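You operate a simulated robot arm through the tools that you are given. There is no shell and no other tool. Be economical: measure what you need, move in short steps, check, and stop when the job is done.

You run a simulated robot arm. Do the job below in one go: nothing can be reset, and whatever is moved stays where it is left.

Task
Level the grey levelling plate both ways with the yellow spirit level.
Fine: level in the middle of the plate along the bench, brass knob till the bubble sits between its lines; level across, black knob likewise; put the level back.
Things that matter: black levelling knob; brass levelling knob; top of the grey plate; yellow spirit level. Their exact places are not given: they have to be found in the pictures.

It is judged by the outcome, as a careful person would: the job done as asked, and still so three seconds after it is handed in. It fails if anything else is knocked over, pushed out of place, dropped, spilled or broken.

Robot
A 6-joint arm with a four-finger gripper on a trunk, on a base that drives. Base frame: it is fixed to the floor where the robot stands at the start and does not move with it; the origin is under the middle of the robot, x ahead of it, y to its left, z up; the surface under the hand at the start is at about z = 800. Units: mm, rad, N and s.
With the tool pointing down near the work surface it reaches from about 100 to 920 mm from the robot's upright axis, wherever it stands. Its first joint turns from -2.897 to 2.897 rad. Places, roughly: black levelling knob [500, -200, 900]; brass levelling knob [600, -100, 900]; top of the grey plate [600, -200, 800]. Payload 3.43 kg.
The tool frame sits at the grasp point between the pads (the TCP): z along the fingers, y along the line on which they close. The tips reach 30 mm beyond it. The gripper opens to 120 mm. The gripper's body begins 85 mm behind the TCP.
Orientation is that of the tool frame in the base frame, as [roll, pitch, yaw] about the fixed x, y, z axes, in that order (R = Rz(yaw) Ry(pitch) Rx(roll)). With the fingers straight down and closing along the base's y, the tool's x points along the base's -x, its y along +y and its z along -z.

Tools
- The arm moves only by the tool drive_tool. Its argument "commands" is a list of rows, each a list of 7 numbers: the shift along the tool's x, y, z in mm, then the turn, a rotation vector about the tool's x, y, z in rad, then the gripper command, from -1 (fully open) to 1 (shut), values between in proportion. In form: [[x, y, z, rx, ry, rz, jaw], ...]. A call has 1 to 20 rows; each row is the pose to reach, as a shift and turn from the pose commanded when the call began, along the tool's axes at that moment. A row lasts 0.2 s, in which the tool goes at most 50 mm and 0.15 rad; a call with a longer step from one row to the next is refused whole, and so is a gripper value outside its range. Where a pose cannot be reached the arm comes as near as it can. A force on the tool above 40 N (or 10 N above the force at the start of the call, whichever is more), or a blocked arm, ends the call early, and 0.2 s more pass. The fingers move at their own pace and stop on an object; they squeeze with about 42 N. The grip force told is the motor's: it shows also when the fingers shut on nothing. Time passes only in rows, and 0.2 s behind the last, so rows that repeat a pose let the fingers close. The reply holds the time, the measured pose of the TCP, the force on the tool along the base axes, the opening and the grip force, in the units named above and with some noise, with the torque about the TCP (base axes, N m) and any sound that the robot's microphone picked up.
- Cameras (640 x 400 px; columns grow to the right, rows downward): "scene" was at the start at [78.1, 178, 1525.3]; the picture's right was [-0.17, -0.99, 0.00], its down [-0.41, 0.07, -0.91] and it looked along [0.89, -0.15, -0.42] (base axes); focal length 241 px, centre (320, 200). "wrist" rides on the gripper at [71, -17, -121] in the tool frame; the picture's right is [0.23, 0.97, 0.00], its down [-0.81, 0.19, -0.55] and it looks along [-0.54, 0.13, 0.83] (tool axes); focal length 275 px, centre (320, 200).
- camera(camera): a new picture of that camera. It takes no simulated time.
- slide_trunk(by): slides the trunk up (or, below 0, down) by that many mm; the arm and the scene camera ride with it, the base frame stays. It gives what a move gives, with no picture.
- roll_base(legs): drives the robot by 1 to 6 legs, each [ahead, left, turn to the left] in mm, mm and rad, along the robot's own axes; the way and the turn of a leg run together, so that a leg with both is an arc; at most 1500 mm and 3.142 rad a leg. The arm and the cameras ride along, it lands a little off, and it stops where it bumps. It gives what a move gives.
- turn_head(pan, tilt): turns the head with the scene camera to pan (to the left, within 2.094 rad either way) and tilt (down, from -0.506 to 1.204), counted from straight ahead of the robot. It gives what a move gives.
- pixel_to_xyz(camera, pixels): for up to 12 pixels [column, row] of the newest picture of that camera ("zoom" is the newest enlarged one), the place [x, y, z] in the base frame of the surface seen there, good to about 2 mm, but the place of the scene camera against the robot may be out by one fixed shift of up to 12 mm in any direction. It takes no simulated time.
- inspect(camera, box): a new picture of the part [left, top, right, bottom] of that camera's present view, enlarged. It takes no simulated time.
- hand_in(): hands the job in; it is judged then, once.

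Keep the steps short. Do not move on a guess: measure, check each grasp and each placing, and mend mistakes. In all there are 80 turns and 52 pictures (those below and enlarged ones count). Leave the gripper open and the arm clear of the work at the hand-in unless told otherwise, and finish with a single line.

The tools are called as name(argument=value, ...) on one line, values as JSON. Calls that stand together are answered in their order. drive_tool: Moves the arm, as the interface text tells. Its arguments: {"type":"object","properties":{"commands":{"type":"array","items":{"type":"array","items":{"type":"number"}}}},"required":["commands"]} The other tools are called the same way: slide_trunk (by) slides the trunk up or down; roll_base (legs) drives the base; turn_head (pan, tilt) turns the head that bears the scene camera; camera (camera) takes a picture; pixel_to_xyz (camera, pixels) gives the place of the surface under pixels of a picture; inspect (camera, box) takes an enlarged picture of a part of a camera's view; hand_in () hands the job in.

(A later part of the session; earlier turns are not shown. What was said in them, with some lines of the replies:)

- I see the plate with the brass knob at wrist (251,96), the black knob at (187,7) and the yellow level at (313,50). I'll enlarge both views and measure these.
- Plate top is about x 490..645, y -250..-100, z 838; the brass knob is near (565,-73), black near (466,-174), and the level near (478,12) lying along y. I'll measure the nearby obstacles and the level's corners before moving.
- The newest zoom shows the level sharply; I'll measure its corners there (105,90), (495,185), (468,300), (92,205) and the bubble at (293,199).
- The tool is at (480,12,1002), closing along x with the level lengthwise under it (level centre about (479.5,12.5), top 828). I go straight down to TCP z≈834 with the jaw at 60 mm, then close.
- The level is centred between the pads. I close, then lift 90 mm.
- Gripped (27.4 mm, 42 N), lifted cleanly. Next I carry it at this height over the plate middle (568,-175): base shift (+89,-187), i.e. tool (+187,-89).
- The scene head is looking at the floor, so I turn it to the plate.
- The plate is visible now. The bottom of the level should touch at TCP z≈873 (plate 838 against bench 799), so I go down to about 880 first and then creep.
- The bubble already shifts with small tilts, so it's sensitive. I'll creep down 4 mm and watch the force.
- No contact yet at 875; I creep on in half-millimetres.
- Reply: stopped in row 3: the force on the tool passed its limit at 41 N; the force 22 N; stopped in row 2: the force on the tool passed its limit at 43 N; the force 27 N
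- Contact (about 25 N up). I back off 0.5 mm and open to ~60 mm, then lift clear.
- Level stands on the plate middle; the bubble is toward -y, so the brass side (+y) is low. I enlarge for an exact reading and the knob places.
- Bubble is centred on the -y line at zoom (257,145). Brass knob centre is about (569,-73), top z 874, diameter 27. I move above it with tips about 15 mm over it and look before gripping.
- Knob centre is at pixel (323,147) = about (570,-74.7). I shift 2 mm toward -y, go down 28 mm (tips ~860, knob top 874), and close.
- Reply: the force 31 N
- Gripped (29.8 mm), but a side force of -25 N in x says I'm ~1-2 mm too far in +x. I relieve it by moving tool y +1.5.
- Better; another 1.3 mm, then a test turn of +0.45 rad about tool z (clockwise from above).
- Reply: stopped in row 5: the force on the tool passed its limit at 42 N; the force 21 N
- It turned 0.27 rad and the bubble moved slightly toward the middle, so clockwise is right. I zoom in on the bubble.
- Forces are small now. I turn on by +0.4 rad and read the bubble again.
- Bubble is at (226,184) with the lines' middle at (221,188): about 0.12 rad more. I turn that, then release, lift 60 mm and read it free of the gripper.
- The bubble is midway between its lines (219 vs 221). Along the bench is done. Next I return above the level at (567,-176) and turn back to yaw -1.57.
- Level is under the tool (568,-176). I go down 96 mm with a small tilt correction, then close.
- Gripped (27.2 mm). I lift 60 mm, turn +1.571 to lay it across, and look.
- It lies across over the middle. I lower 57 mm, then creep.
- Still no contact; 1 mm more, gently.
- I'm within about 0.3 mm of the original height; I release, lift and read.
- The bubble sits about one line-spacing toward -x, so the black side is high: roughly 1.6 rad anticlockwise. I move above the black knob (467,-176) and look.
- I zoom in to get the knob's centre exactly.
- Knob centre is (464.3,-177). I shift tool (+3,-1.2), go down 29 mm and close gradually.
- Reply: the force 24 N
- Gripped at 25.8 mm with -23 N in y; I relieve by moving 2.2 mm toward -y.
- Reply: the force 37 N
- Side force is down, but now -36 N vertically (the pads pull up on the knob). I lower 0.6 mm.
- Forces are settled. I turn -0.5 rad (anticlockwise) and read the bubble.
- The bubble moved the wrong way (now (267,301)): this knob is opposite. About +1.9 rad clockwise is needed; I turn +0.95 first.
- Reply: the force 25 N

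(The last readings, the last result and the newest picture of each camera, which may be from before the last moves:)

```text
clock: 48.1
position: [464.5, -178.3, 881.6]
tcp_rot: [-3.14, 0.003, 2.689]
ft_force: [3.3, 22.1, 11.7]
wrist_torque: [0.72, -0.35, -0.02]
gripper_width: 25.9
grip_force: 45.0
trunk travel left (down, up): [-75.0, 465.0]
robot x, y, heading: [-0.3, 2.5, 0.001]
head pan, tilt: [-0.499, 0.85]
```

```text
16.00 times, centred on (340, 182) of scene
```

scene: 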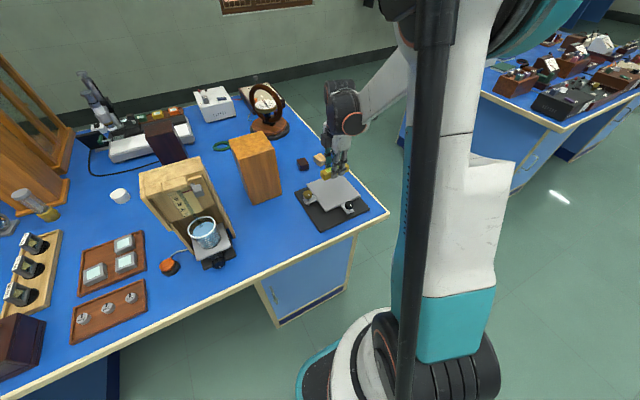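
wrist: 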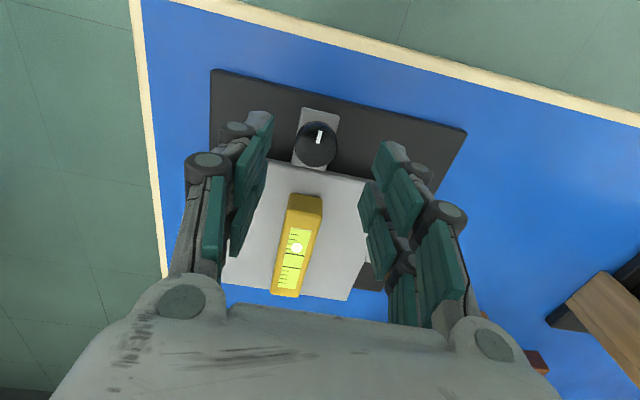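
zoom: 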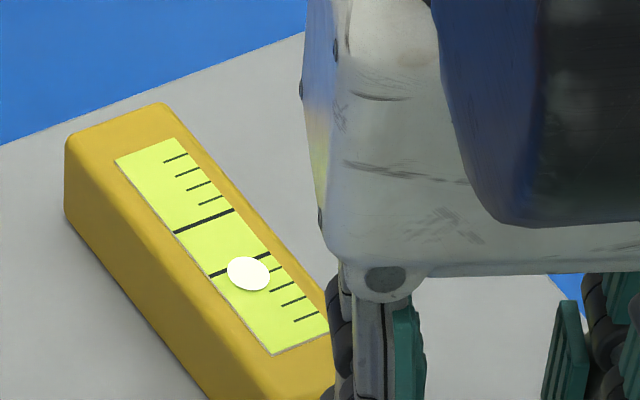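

Right direction: bubble at (248,273), middle at (221,243), so ~1.0 rad more. I relieve the +y force by 1.2 mm and turn +0.9.

drive_tool(commands=[[0.3, 0.6, 0, 0, 0, 0, 1], [0.5, 1.1, 0, 0, 0, 0, 1], [0.5, 1.1, 0, 0, 0, 0.1, 1], [0.5, 1.1, 0, 0, 0, 0.2, 1], [0.5, 1.1, 0, 0, 0, 0.3, 1], [0.5, 1.1, 0, 0, 0, 0.4, 1], [0.5, 1.1, 0, 0, 0, 0.5, 1], [0.5, 1.1, 0, 0, 0, 0.6, 1], [0.5, 1.1, 0, 0, 0, 0.7, 1], [0.5, 1.1, 0, 0, 0, 0.8, 1], [0.5, 1.1, 0, 0, 0, 0.9, 1], [0.5, 1.1, 0, 0, 0, 0.9, 1]])

inspect(camera="scene", box=[320, 170, 360, 195])

```text
clock: 50.7
position: [464.2, -178.5, 883.3]
tcp_rot: [3.14, 0.0, 1.79]
ft_force: [9.6, -10.6, 25.8]
wrist_torque: [-0.55, -0.15, -0.03]
gripper_width: 25.9
grip_force: 45.6
trunk travel left (down, up): [-75.0, 465.0]
robot x, y, heading: [1.8, -0.5, -0.001]
head pan, tilt: [-0.499, 0.85]
```

```text
16.00 times, centred on (340, 182) of scene
```

zoom: 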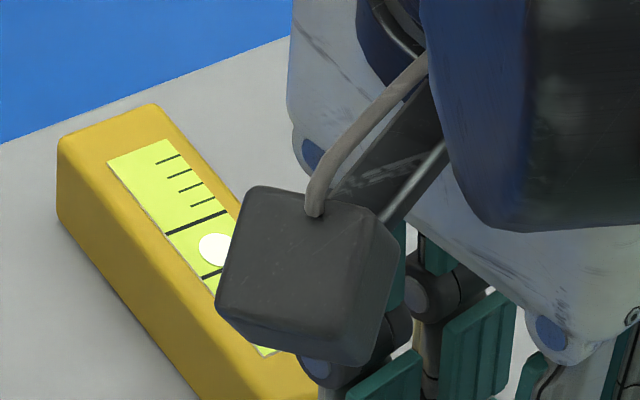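

Nearly there: bubble about (214,249) against middle (215,244). I add 0.08 rad, release to ~60 mm and lift.

drive_tool(commands=[[0, 0, 0, 0, 0, 0.08, 1], [0, 0, 0, 0, 0, 0.08, 1], [0, 0, 0, 0, 0, 0.08, 0.4], [0, 0, 0, 0, 0, 0.08, 0.2], [0, 0, 0, 0, 0, 0.08, 0.2], [0, 0, -20, 0, 0, 0.08, 0.2], [0, 0, -50, 0, 0, 0.08, 0.2], [0, 0, -80, 0, 0, 0.08, 0.2], [0, 0, -110, 0, 0, 0.08, 0.2], [0, 0, -110, 0, 0, 0.08, 0.2]])

inspect(camera="scene", box=[320, 170, 360, 195])

inspect(camera="scene", box=[288, 150, 384, 234])

```text
clock: 52.9
position: [463.3, -177.4, 994.5]
tcp_rot: [-3.141, 0.0, 1.712]
ft_force: [0.1, 0.3, 0.0]
wrist_torque: [-0.02, 0.0, -0.02]
gripper_width: 47.8
grip_force: 0.0
trunk travel left (down, up): [-75.0, 465.0]
robot x, y, heading: [-1.2, -1.2, -0.003]
head pan, tilt: [-0.499, 0.85]
```

```text
16.00 times, centred on (340, 182) of scene
```

zoom: 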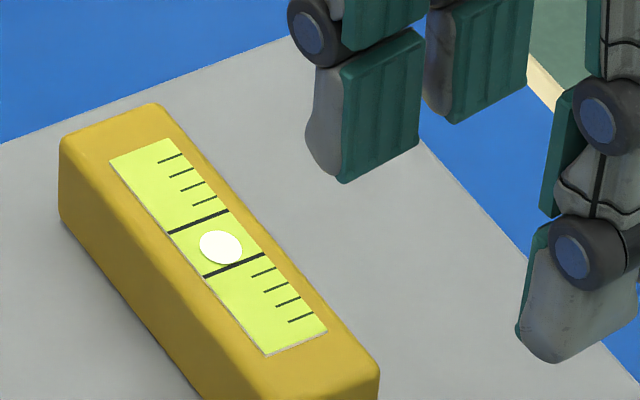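

```text
4.76 times, centred on (336, 192) of scene
```

zoom: 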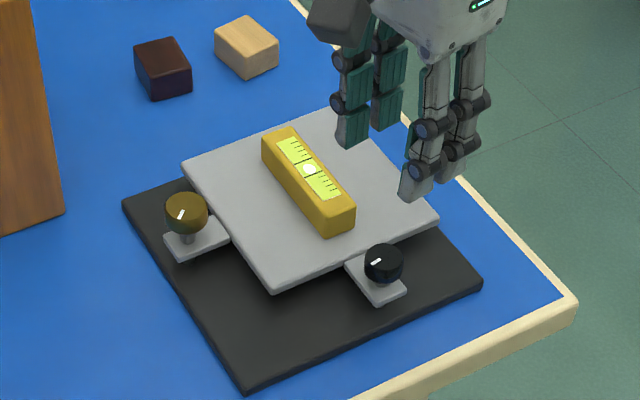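

Across, the bubble reads (221,247) against the middle (216,243): between the lines but close to one. I regrip the same way and trim +0.14 rad.

drive_tool(commands=[[0, 0, 40, 0, 0, 0, 0.2], [0, 0, 80, 0, 0, 0, 0.2], [0, 0, 100, 0, 0, 0, 0.2], [0, 0, 110, 0, 0, 0, 0.2], [0, 0, 110, 0, 0, 0, 0.4], [0, 0, 110, 0, 0, 0, 0.5], [0, 0, 110, 0, 0, 0, 1], [0, 0, 110, 0, 0, 0, 1], [0, 0, 110, 0, 0, 0.07, 1], [0, 0, 110, 0, 0, 0.14, 1], [0, 0, 110, 0, 0, 0.14, 1], [0, 0, 110, 0, 0, 0.14, 0.5], [0, 0, 110, 0, 0, 0.14, 0.2], [0, 0, 110, 0, 0, 0.14, 0.2], [0, 0, 90, 0, 0, 0.14, 0.2], [0, 0, 50, 0, 0, 0.14, 0.2], [0, 0, 10, 0, 0, 0.14, 0.2], [0, 0, 0, 0, 0, 0.14, 0.2], [0, 0, 0, 0, 0, 0.14, 0.2]])

inspect(camera="scene", box=[320, 170, 360, 195])

```text
clock: 56.9
position: [466.0, -176.2, 991.3]
tcp_rot: [-3.141, 0.0, 1.571]
ft_force: [1.1, 0.1, 0.2]
wrist_torque: [-0.02, 0.05, 0.04]
gripper_width: 47.8
grip_force: 0.0
trunk travel left (down, up): [-75.0, 465.0]
robot x, y, heading: [5.9, -3.2, 0.0]
head pan, tilt: [-0.499, 0.85]
```

```text
16.00 times, centred on (340, 182) of scene
```

zoom: 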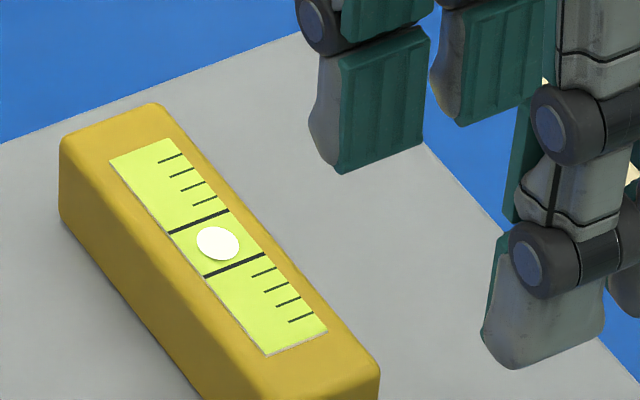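

Across is centred now (218 vs 216). Next I go back above the level, turning to yaw π, to pick it up and recheck along the bench.

drive_tool(commands=[[0, 15, 0, 0, 0, -0.14, 0], [1, 40, 0, 0, 0, -0.28, 0], [1, 65, 0, 0, 0, -0.42, 0], [2, 88, 0, 0, 0, -0.56, 0], [2, 103, 0, 0, 0, -0.7, 0], [2, 103, 0, 0, 0, -0.84, 0], [2, 103, 0, 0, 0, -0.98, 0], [2, 103, 0, 0, 0, -1.12, 0], [2, 103, 0, 0, 0, -1.26, 0], [2, 103, 0, 0, 0, -1.4, 0], [2, 103, 0, 0, 0, -1.52, 0], [2, 103, 0, 0, 0, -1.571, 0], [2, 103, 20, 0, 0, -1.571, 0], [2, 103, 20, 0, 0, -1.571, 0]])

camera(camera="wrist")

pixel_to_xyz(camera="wrist", pixels=[[331, 70], [310, 170], [314, 115], [328, 118]])

```text
clock: 59.9
position: [567.8, -176.0, 973.0]
tcp_rot: [-3.14, 0.0, -3.142]
ft_force: [0.4, -0.3, -0.6]
wrist_torque: [-0.02, 0.03, -0.02]
gripper_width: 60.2
grip_force: 0.1
trunk travel left (down, up): [-75.0, 465.0]
robot x, y, heading: [-0.2, 0.6, -0.001]
head pan, tilt: [-0.499, 0.85]
```

```text
17 pictures are left
```

wrist: 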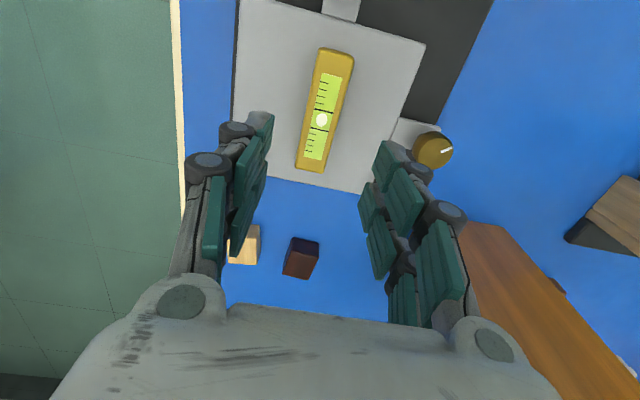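

```text
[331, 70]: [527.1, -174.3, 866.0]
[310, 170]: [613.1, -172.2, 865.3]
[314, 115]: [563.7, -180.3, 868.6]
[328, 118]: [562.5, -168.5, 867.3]
```

Aligned with the level. I go down 96 mm and grip.

drive_tool(commands=[[0, 0, 30, 0, 0, 0, 0], [0, 0, 60, 0, 0, 0, 0], [0, 0, 82, 0, 0, 0, 0], [0, 0, 92, 0, 0, 0, 0], [0, 0, 95.5, 0, 0, 0, 0], [0, 0, 95.5, 0, 0, 0, 0.3], [0, 0, 95.5, 0, 0, 0, 0.45], [0, 0, 95.5, 0, 0, 0, 0.55], [0, 0, 95.5, 0, 0, 0, 1], [0, 0, 95.5, 0, 0, 0, 1]])

drive_tool(commands=[[0, 0, -15, 0, 0, 0, 1], [0, 0, -40, 0, 0, 0, 1], [0, 0, -60, 0, 0, -0.14, 1], [0, 0, -60, 0, 0, -0.28, 1], [0, 0, -60, 0, 0, -0.42, 1], [0, 0, -60, 0, 0, -0.56, 1], [0, 0, -60, 0, 0, -0.7, 1], [0, 0, -60, 0, 0, -0.84, 1], [0, 0, -60, 0, 0, -0.98, 1], [0, 0, -60, 0, 0, -1.12, 1], [0, 0, -60, 0, 0, -1.26, 1], [0, 0, -60, 0, 0, -1.4, 1], [0, 0, -60, 0, 0, -1.52, 1], [0, 0, -60, 0, 0, -1.571, 1], [0, 0, -60, 0, 0, -1.571, 1]])

```text
clock: 62.1
position: [568.2, -176.5, 877.6]
tcp_rot: [-3.14, 0.0, -3.139]
ft_force: [-0.3, 0.3, 0.2]
wrist_torque: [-0.01, -0.02, 0.01]
gripper_width: 27.6
grip_force: 42.6
trunk travel left (down, up): [-75.0, 465.0]
robot x, y, heading: [0.8, 4.1, 0.005]
head pan, tilt: [-0.499, 0.85]
```

```text
clock: 65.3
position: [567.4, -174.5, 935.7]
tcp_rot: [3.141, 0.0, -1.569]
ft_force: [0.3, -0.3, -1.5]
wrist_torque: [0.01, 0.04, -0.02]
gripper_width: 27.3
grip_force: 41.7
trunk travel left (down, up): [-75.0, 465.0]
robot x, y, heading: [0.8, -3.0, 0.001]
head pan, tilt: [-0.499, 0.85]
```

Held and turned lengthwise. I lower to just at plate height (59.5 mm), release, lift and read it again along the bench.

drive_tool(commands=[[0, 0, 20, 0, 0, 0, 1], [0, 0, 40, 0, 0, 0, 1], [0, 0, 52, 0, 0, 0, 1], [0, 0, 57, 0, 0, 0, 1], [0, 0, 58.5, 0, 0, 0, 1], [0, 0, 59.5, 0, 0, 0, 1], [0, 0, 59.8, 0, 0, 0, 1], [0, 0, 59.8, 0, 0, 0, 1]])

drive_tool(commands=[[0, 0, 0, 0, 0, 0, 0.5], [0, 0, 0, 0, 0, 0, 0], [0, 0, 0, 0, 0, 0, 0], [0, 0, -20, 0, 0, 0, 0], [0, 0, -60, 0, 0, 0, 0], [0, 0, -96, 0, 0, 0, 0], [0, 0, -96, 0, 0, 0, 0], [0, 0, -96, 0, 0, 0, 0]])

inspect(camera="scene", box=[320, 173, 360, 198])

```text
clock: 67.1
position: [567.2, -174.7, 877.1]
tcp_rot: [3.141, 0.002, -1.568]
ft_force: [0.0, 0.2, -1.3]
wrist_torque: [0.01, -0.02, 0.0]
gripper_width: 27.2
grip_force: 42.2
trunk travel left (down, up): [-75.0, 465.0]
robot x, y, heading: [-1.4, 1.4, 0.002]
head pan, tilt: [-0.499, 0.85]
```

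```text
clock: 68.9
position: [566.4, -177.6, 972.4]
tcp_rot: [-3.141, -0.001, -1.567]
ft_force: [0.0, -0.4, 0.1]
wrist_torque: [-0.01, -0.01, 0.01]
gripper_width: 60.1
grip_force: 0.1
trunk travel left (down, up): [-75.0, 465.0]
robot x, y, heading: [3.0, -0.6, 0.003]
head pan, tilt: [-0.499, 0.85]
```

```text
16.00 times, centred on (340, 186) of scene
```

zoom: 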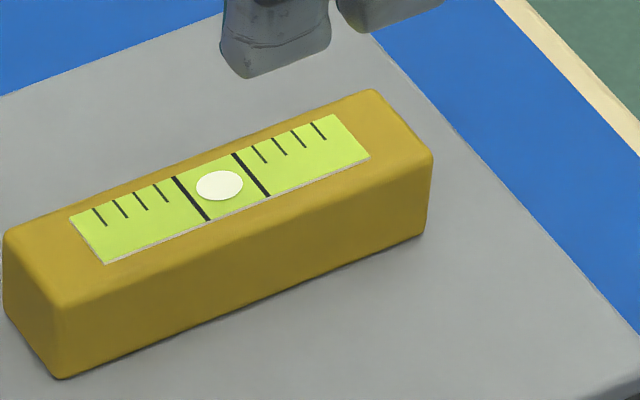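

Still centred along the bench (219 vs 221). Both ways are level. Now I pick the level up to put it back at (479.5,12.5).

drive_tool(commands=[[0, 0, 30, 0, 0, 0, 0], [0, 0, 60, 0, 0, 0, 0], [0, 0, 82, 0, 0, 0, 0], [0, 0, 92, 0, 0, 0, 0], [0, 0, 96, 0, 0, 0, 0], [0, 0, 96, 0, 0, 0, 0.3], [0, 0, 96, 0, 0, 0, 0.45], [0, 0, 96, 0, 0, 0, 0.55], [0, 0, 96, 0, 0, 0, 1], [0, 0, 96, 0, 0, 0, 1]])

drive_tool(commands=[[0, 0, -15, 0, 0, 0, 1], [0, 0, -45, 0, 0, 0, 1], [0, 0, -80, 0, 0, 0, 1], [-30, 14, -80, 0, 0, 0, 1], [-70, 33, -80, 0, 0, 0, 1], [-110, 52, -80, 0, 0, 0, 1], [-150, 71, -80, 0, 0, 0, 1], [-175, 83, -80, 0, 0, 0, 1], [-187, 89, -80, 0, 0, 0, 1], [-187, 89, -80, 0, 0, 0, 1]])

camera(camera="wrist")

pixel_to_xyz(camera="wrist", pixels=[[340, 80], [305, 237], [320, 170]])

```text
clock: 71.1
position: [567.3, -175.3, 875.0]
tcp_rot: [3.141, -0.001, -1.57]
ft_force: [0.3, 0.3, 0.5]
wrist_torque: [-0.02, -0.01, 0.0]
gripper_width: 27.1
grip_force: 42.1
trunk travel left (down, up): [-75.0, 465.0]
robot x, y, heading: [-0.1, -1.4, -0.004]
head pan, tilt: [-0.499, 0.85]
```

```text
clock: 73.3
position: [479.1, 14.9, 955.3]
tcp_rot: [3.14, 0.0, -1.569]
ft_force: [0.2, -0.3, -0.4]
wrist_torque: [0.03, 0.01, 0.0]
gripper_width: 27.3
grip_force: 41.9
trunk travel left (down, up): [-75.0, 465.0]
robot x, y, heading: [4.0, -0.6, -0.002]
head pan, tilt: [-0.499, 0.85]
```

```text
15 pictures are left
```

wrist: 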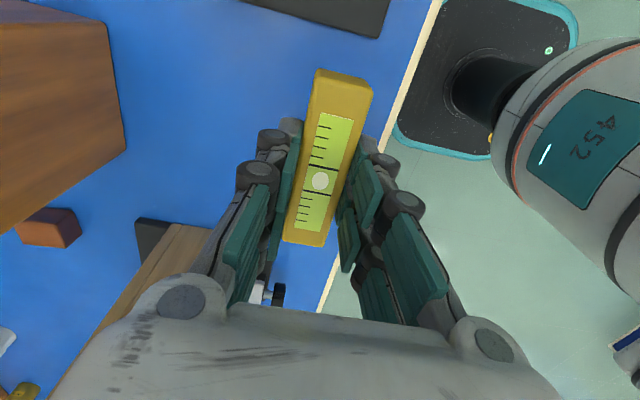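

```text
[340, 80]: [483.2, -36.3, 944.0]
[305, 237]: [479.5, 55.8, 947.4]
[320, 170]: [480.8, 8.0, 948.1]
```

Level is over its old place. I lower 116 mm, then creep to the bench.

drive_tool(commands=[[0, 0, 30, 0, 0, 0, 1], [0, 0, 65, 0, 0, 0, 1], [0, 0, 95, 0, 0, 0, 1], [0, 0, 110, 0, 0, 0, 1], [0, 0, 116, 0, 0, 0, 1], [0, 0, 116, 0, 0, 0, 1]])

drive_tool(commands=[[0, 0, 0.8, 0, 0, 0, 1], [0, 0, 1.6, 0, 0, 0, 1], [0, 0, 2.4, 0, 0, 0, 1], [0, 0, 2.4, 0, 0, 0, 1]])

drive_tool(commands=[[0, 0, 0.4, 0, 0, 0, 1], [0, 0, 0.8, 0, 0, 0, 1], [0, 0, 0.8, 0, 0, 0, 1]])

```text
clock: 74.7
position: [477.8, 14.1, 840.0]
tcp_rot: [-3.139, 0.0, -1.57]
ft_force: [-0.2, -0.5, -0.6]
wrist_torque: [-0.01, 0.01, -0.03]
gripper_width: 27.0
grip_force: 42.9
trunk travel left (down, up): [-75.0, 465.0]
robot x, y, heading: [-1.0, 2.5, 0.004]
head pan, tilt: [-0.499, 0.85]
```

```text
clock: 75.7
position: [478.7, 11.7, 838.1]
tcp_rot: [-3.141, -0.001, -1.569]
ft_force: [0.3, -0.5, -0.2]
wrist_torque: [-0.02, 0.02, 0.0]
gripper_width: 27.3
grip_force: 42.0
trunk travel left (down, up): [-75.0, 465.0]
robot x, y, heading: [2.6, 1.5, -0.003]
head pan, tilt: [-0.499, 0.85]
```

```text
clock: 76.5
position: [479.1, 12.9, 837.4]
tcp_rot: [-3.141, 0.0, -1.57]
ft_force: [-0.9, 0.3, -1.0]
wrist_torque: [0.01, 0.03, 0.03]
gripper_width: 27.3
grip_force: 41.8
trunk travel left (down, up): [-75.0, 465.0]
robot x, y, heading: [-3.7, -0.1, -0.004]
head pan, tilt: [-0.499, 0.85]
```

No contact yet at ~837; I keep creeping in sub-millimetre steps.

drive_tool(commands=[[0, 0, 0.4, 0, 0, 0, 1], [0, 0, 0.8, 0, 0, 0, 1], [0, 0, 0.8, 0, 0, 0, 1]])

drive_tool(commands=[[0, 0, 0.4, 0, 0, 0, 1], [0, 0, 0.8, 0, 0, 0, 1], [0, 0, 0.8, 0, 0, 0, 1]])

inspect(camera="scene", box=[232, 190, 328, 250])

```text
clock: 77.3
position: [480.2, 12.1, 835.6]
tcp_rot: [3.14, 0.0, -1.569]
ft_force: [-0.1, 0.3, -0.4]
wrist_torque: [0.01, -0.04, -0.04]
gripper_width: 27.3
grip_force: 41.8
trunk travel left (down, up): [-75.0, 465.0]
robot x, y, heading: [4.5, -2.5, 0.001]
head pan, tilt: [-0.499, 0.85]
```

```text
clock: 78.1
position: [478.9, 13.0, 836.9]
tcp_rot: [3.141, -0.001, -1.569]
ft_force: [0.3, -0.4, -1.5]
wrist_torque: [0.05, 0.01, 0.01]
gripper_width: 27.2
grip_force: 41.5
trunk travel left (down, up): [-75.0, 465.0]
robot x, y, heading: [-1.4, 1.2, -0.0]
head pan, tilt: [-0.499, 0.85]
```

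```text
6.67 times, centred on (280, 220) of scene
```

zoom: 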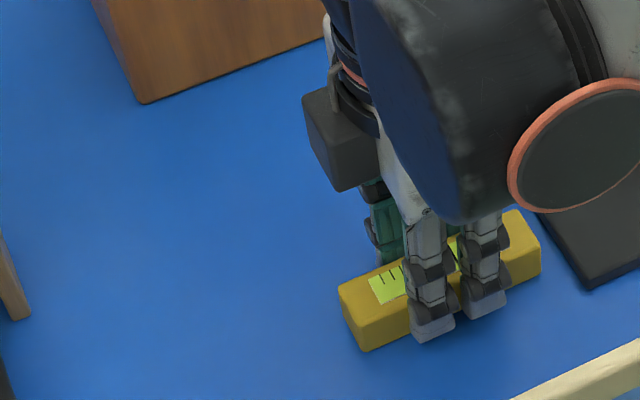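

Almost down; two more half-millimetre creeps.

drive_tool(commands=[[0, 0, 0.3, 0, 0, 0, 1], [0, 0, 0.6, 0, 0, 0, 1], [0, 0, 0.6, 0, 0, 0, 1]])

drive_tool(commands=[[0, 0, 0.3, 0, 0, 0, 1], [0, 0, 0.6, 0, 0, 0, 1], [0, 0, 0.6, 0, 0, 0, 1]])

```text
clock: 78.9
position: [477.4, 10.4, 835.2]
tcp_rot: [-3.139, 0.0, -1.569]
ft_force: [4.9, 2.3, 16.2]
wrist_torque: [0.06, -0.15, 0.02]
gripper_width: 27.5
grip_force: 42.2
trunk travel left (down, up): [-75.0, 465.0]
robot x, y, heading: [0.2, -2.2, 0.0]
head pan, tilt: [-0.499, 0.85]
```

```text
clock: 79.7
position: [477.7, 10.5, 835.2]
tcp_rot: [-3.14, 0.0, -1.571]
ft_force: [-1.5, -0.4, 27.3]
wrist_torque: [0.26, 0.12, 0.01]
gripper_width: 27.1
grip_force: 41.5
trunk travel left (down, up): [-75.0, 465.0]
robot x, y, heading: [0.4, -0.3, 0.002]
head pan, tilt: [-0.499, 0.85]
stopped in row 3: the force on the tool passed its limit at 41 N (the readings are from after the stop); the commanded pose is now the measured one
```

The level is on the bench. I ease up 0.3 mm, open, lift clear, and check everything.

drive_tool(commands=[[0, 0, -0.3, 0, 0, 0, 1], [0, 0, -0.3, 0, 0, 0, 0.5], [0, 0, -0.3, 0, 0, 0, 0], [0, 0, -0.3, 0, 0, 0, 0], [0, 0, -20, 0, 0, 0, 0], [0, 0, -60, 0, 0, 0, -0.3], [0, 0, -105, 0, 0, 0, -0.6], [0, 0, -150, 0, 0, 0, -1], [0, 0, -195, 0, 0, 0, -1], [0, 0, -240, 0, 0, 0, -1], [0, 0, -240, 0, 0, 0, -1]])

camera(camera="wrist")

inspect(camera="scene", box=[240, 140, 400, 260])

pixel_to_xyz(camera="wrist", pixels=[[324, 65], [318, 75], [330, 50], [315, 95], [321, 80]])

```text
clock: 82.1
position: [478.9, 14.1, 1076.5]
tcp_rot: [-3.141, -0.001, -1.572]
ft_force: [-0.3, -0.6, -0.3]
wrist_torque: [0.0, -0.05, -0.03]
gripper_width: 119.8
grip_force: 0.1
trunk travel left (down, up): [-75.0, 465.0]
robot x, y, heading: [-1.2, 1.9, 0.002]
head pan, tilt: [-0.499, 0.85]
```

```text
13 pictures are left
```

wrist: 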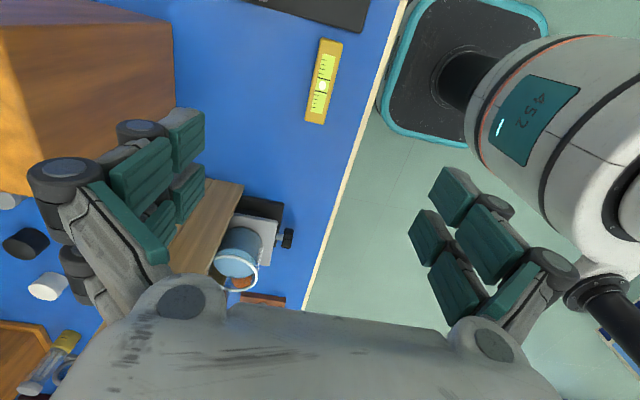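

```text
3.33 times, centred on (320, 200) of scene
```

zoom: 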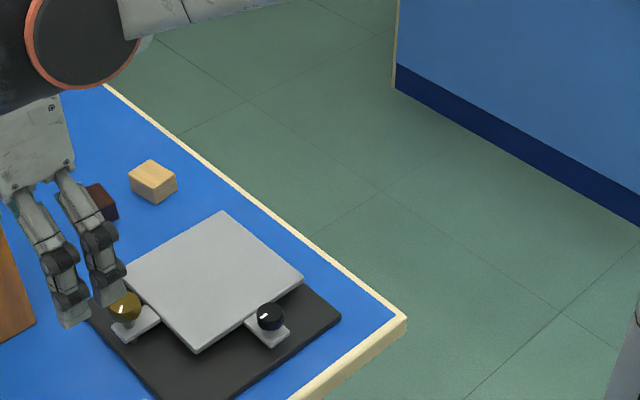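

```text
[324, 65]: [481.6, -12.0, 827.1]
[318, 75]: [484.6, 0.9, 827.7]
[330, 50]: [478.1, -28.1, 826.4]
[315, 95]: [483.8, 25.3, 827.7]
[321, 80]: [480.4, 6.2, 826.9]
```

The level is back in its old place on the bench, the plate stands undisturbed, and the gripper is open and clear of the work, so I hand in.

hand_in()

```text
The job is handed in.
```

The plate is level both ways: the bubble sat between its lines along the bench (rechecked after the black knob was set) and across, and the spirit level is back in its place.
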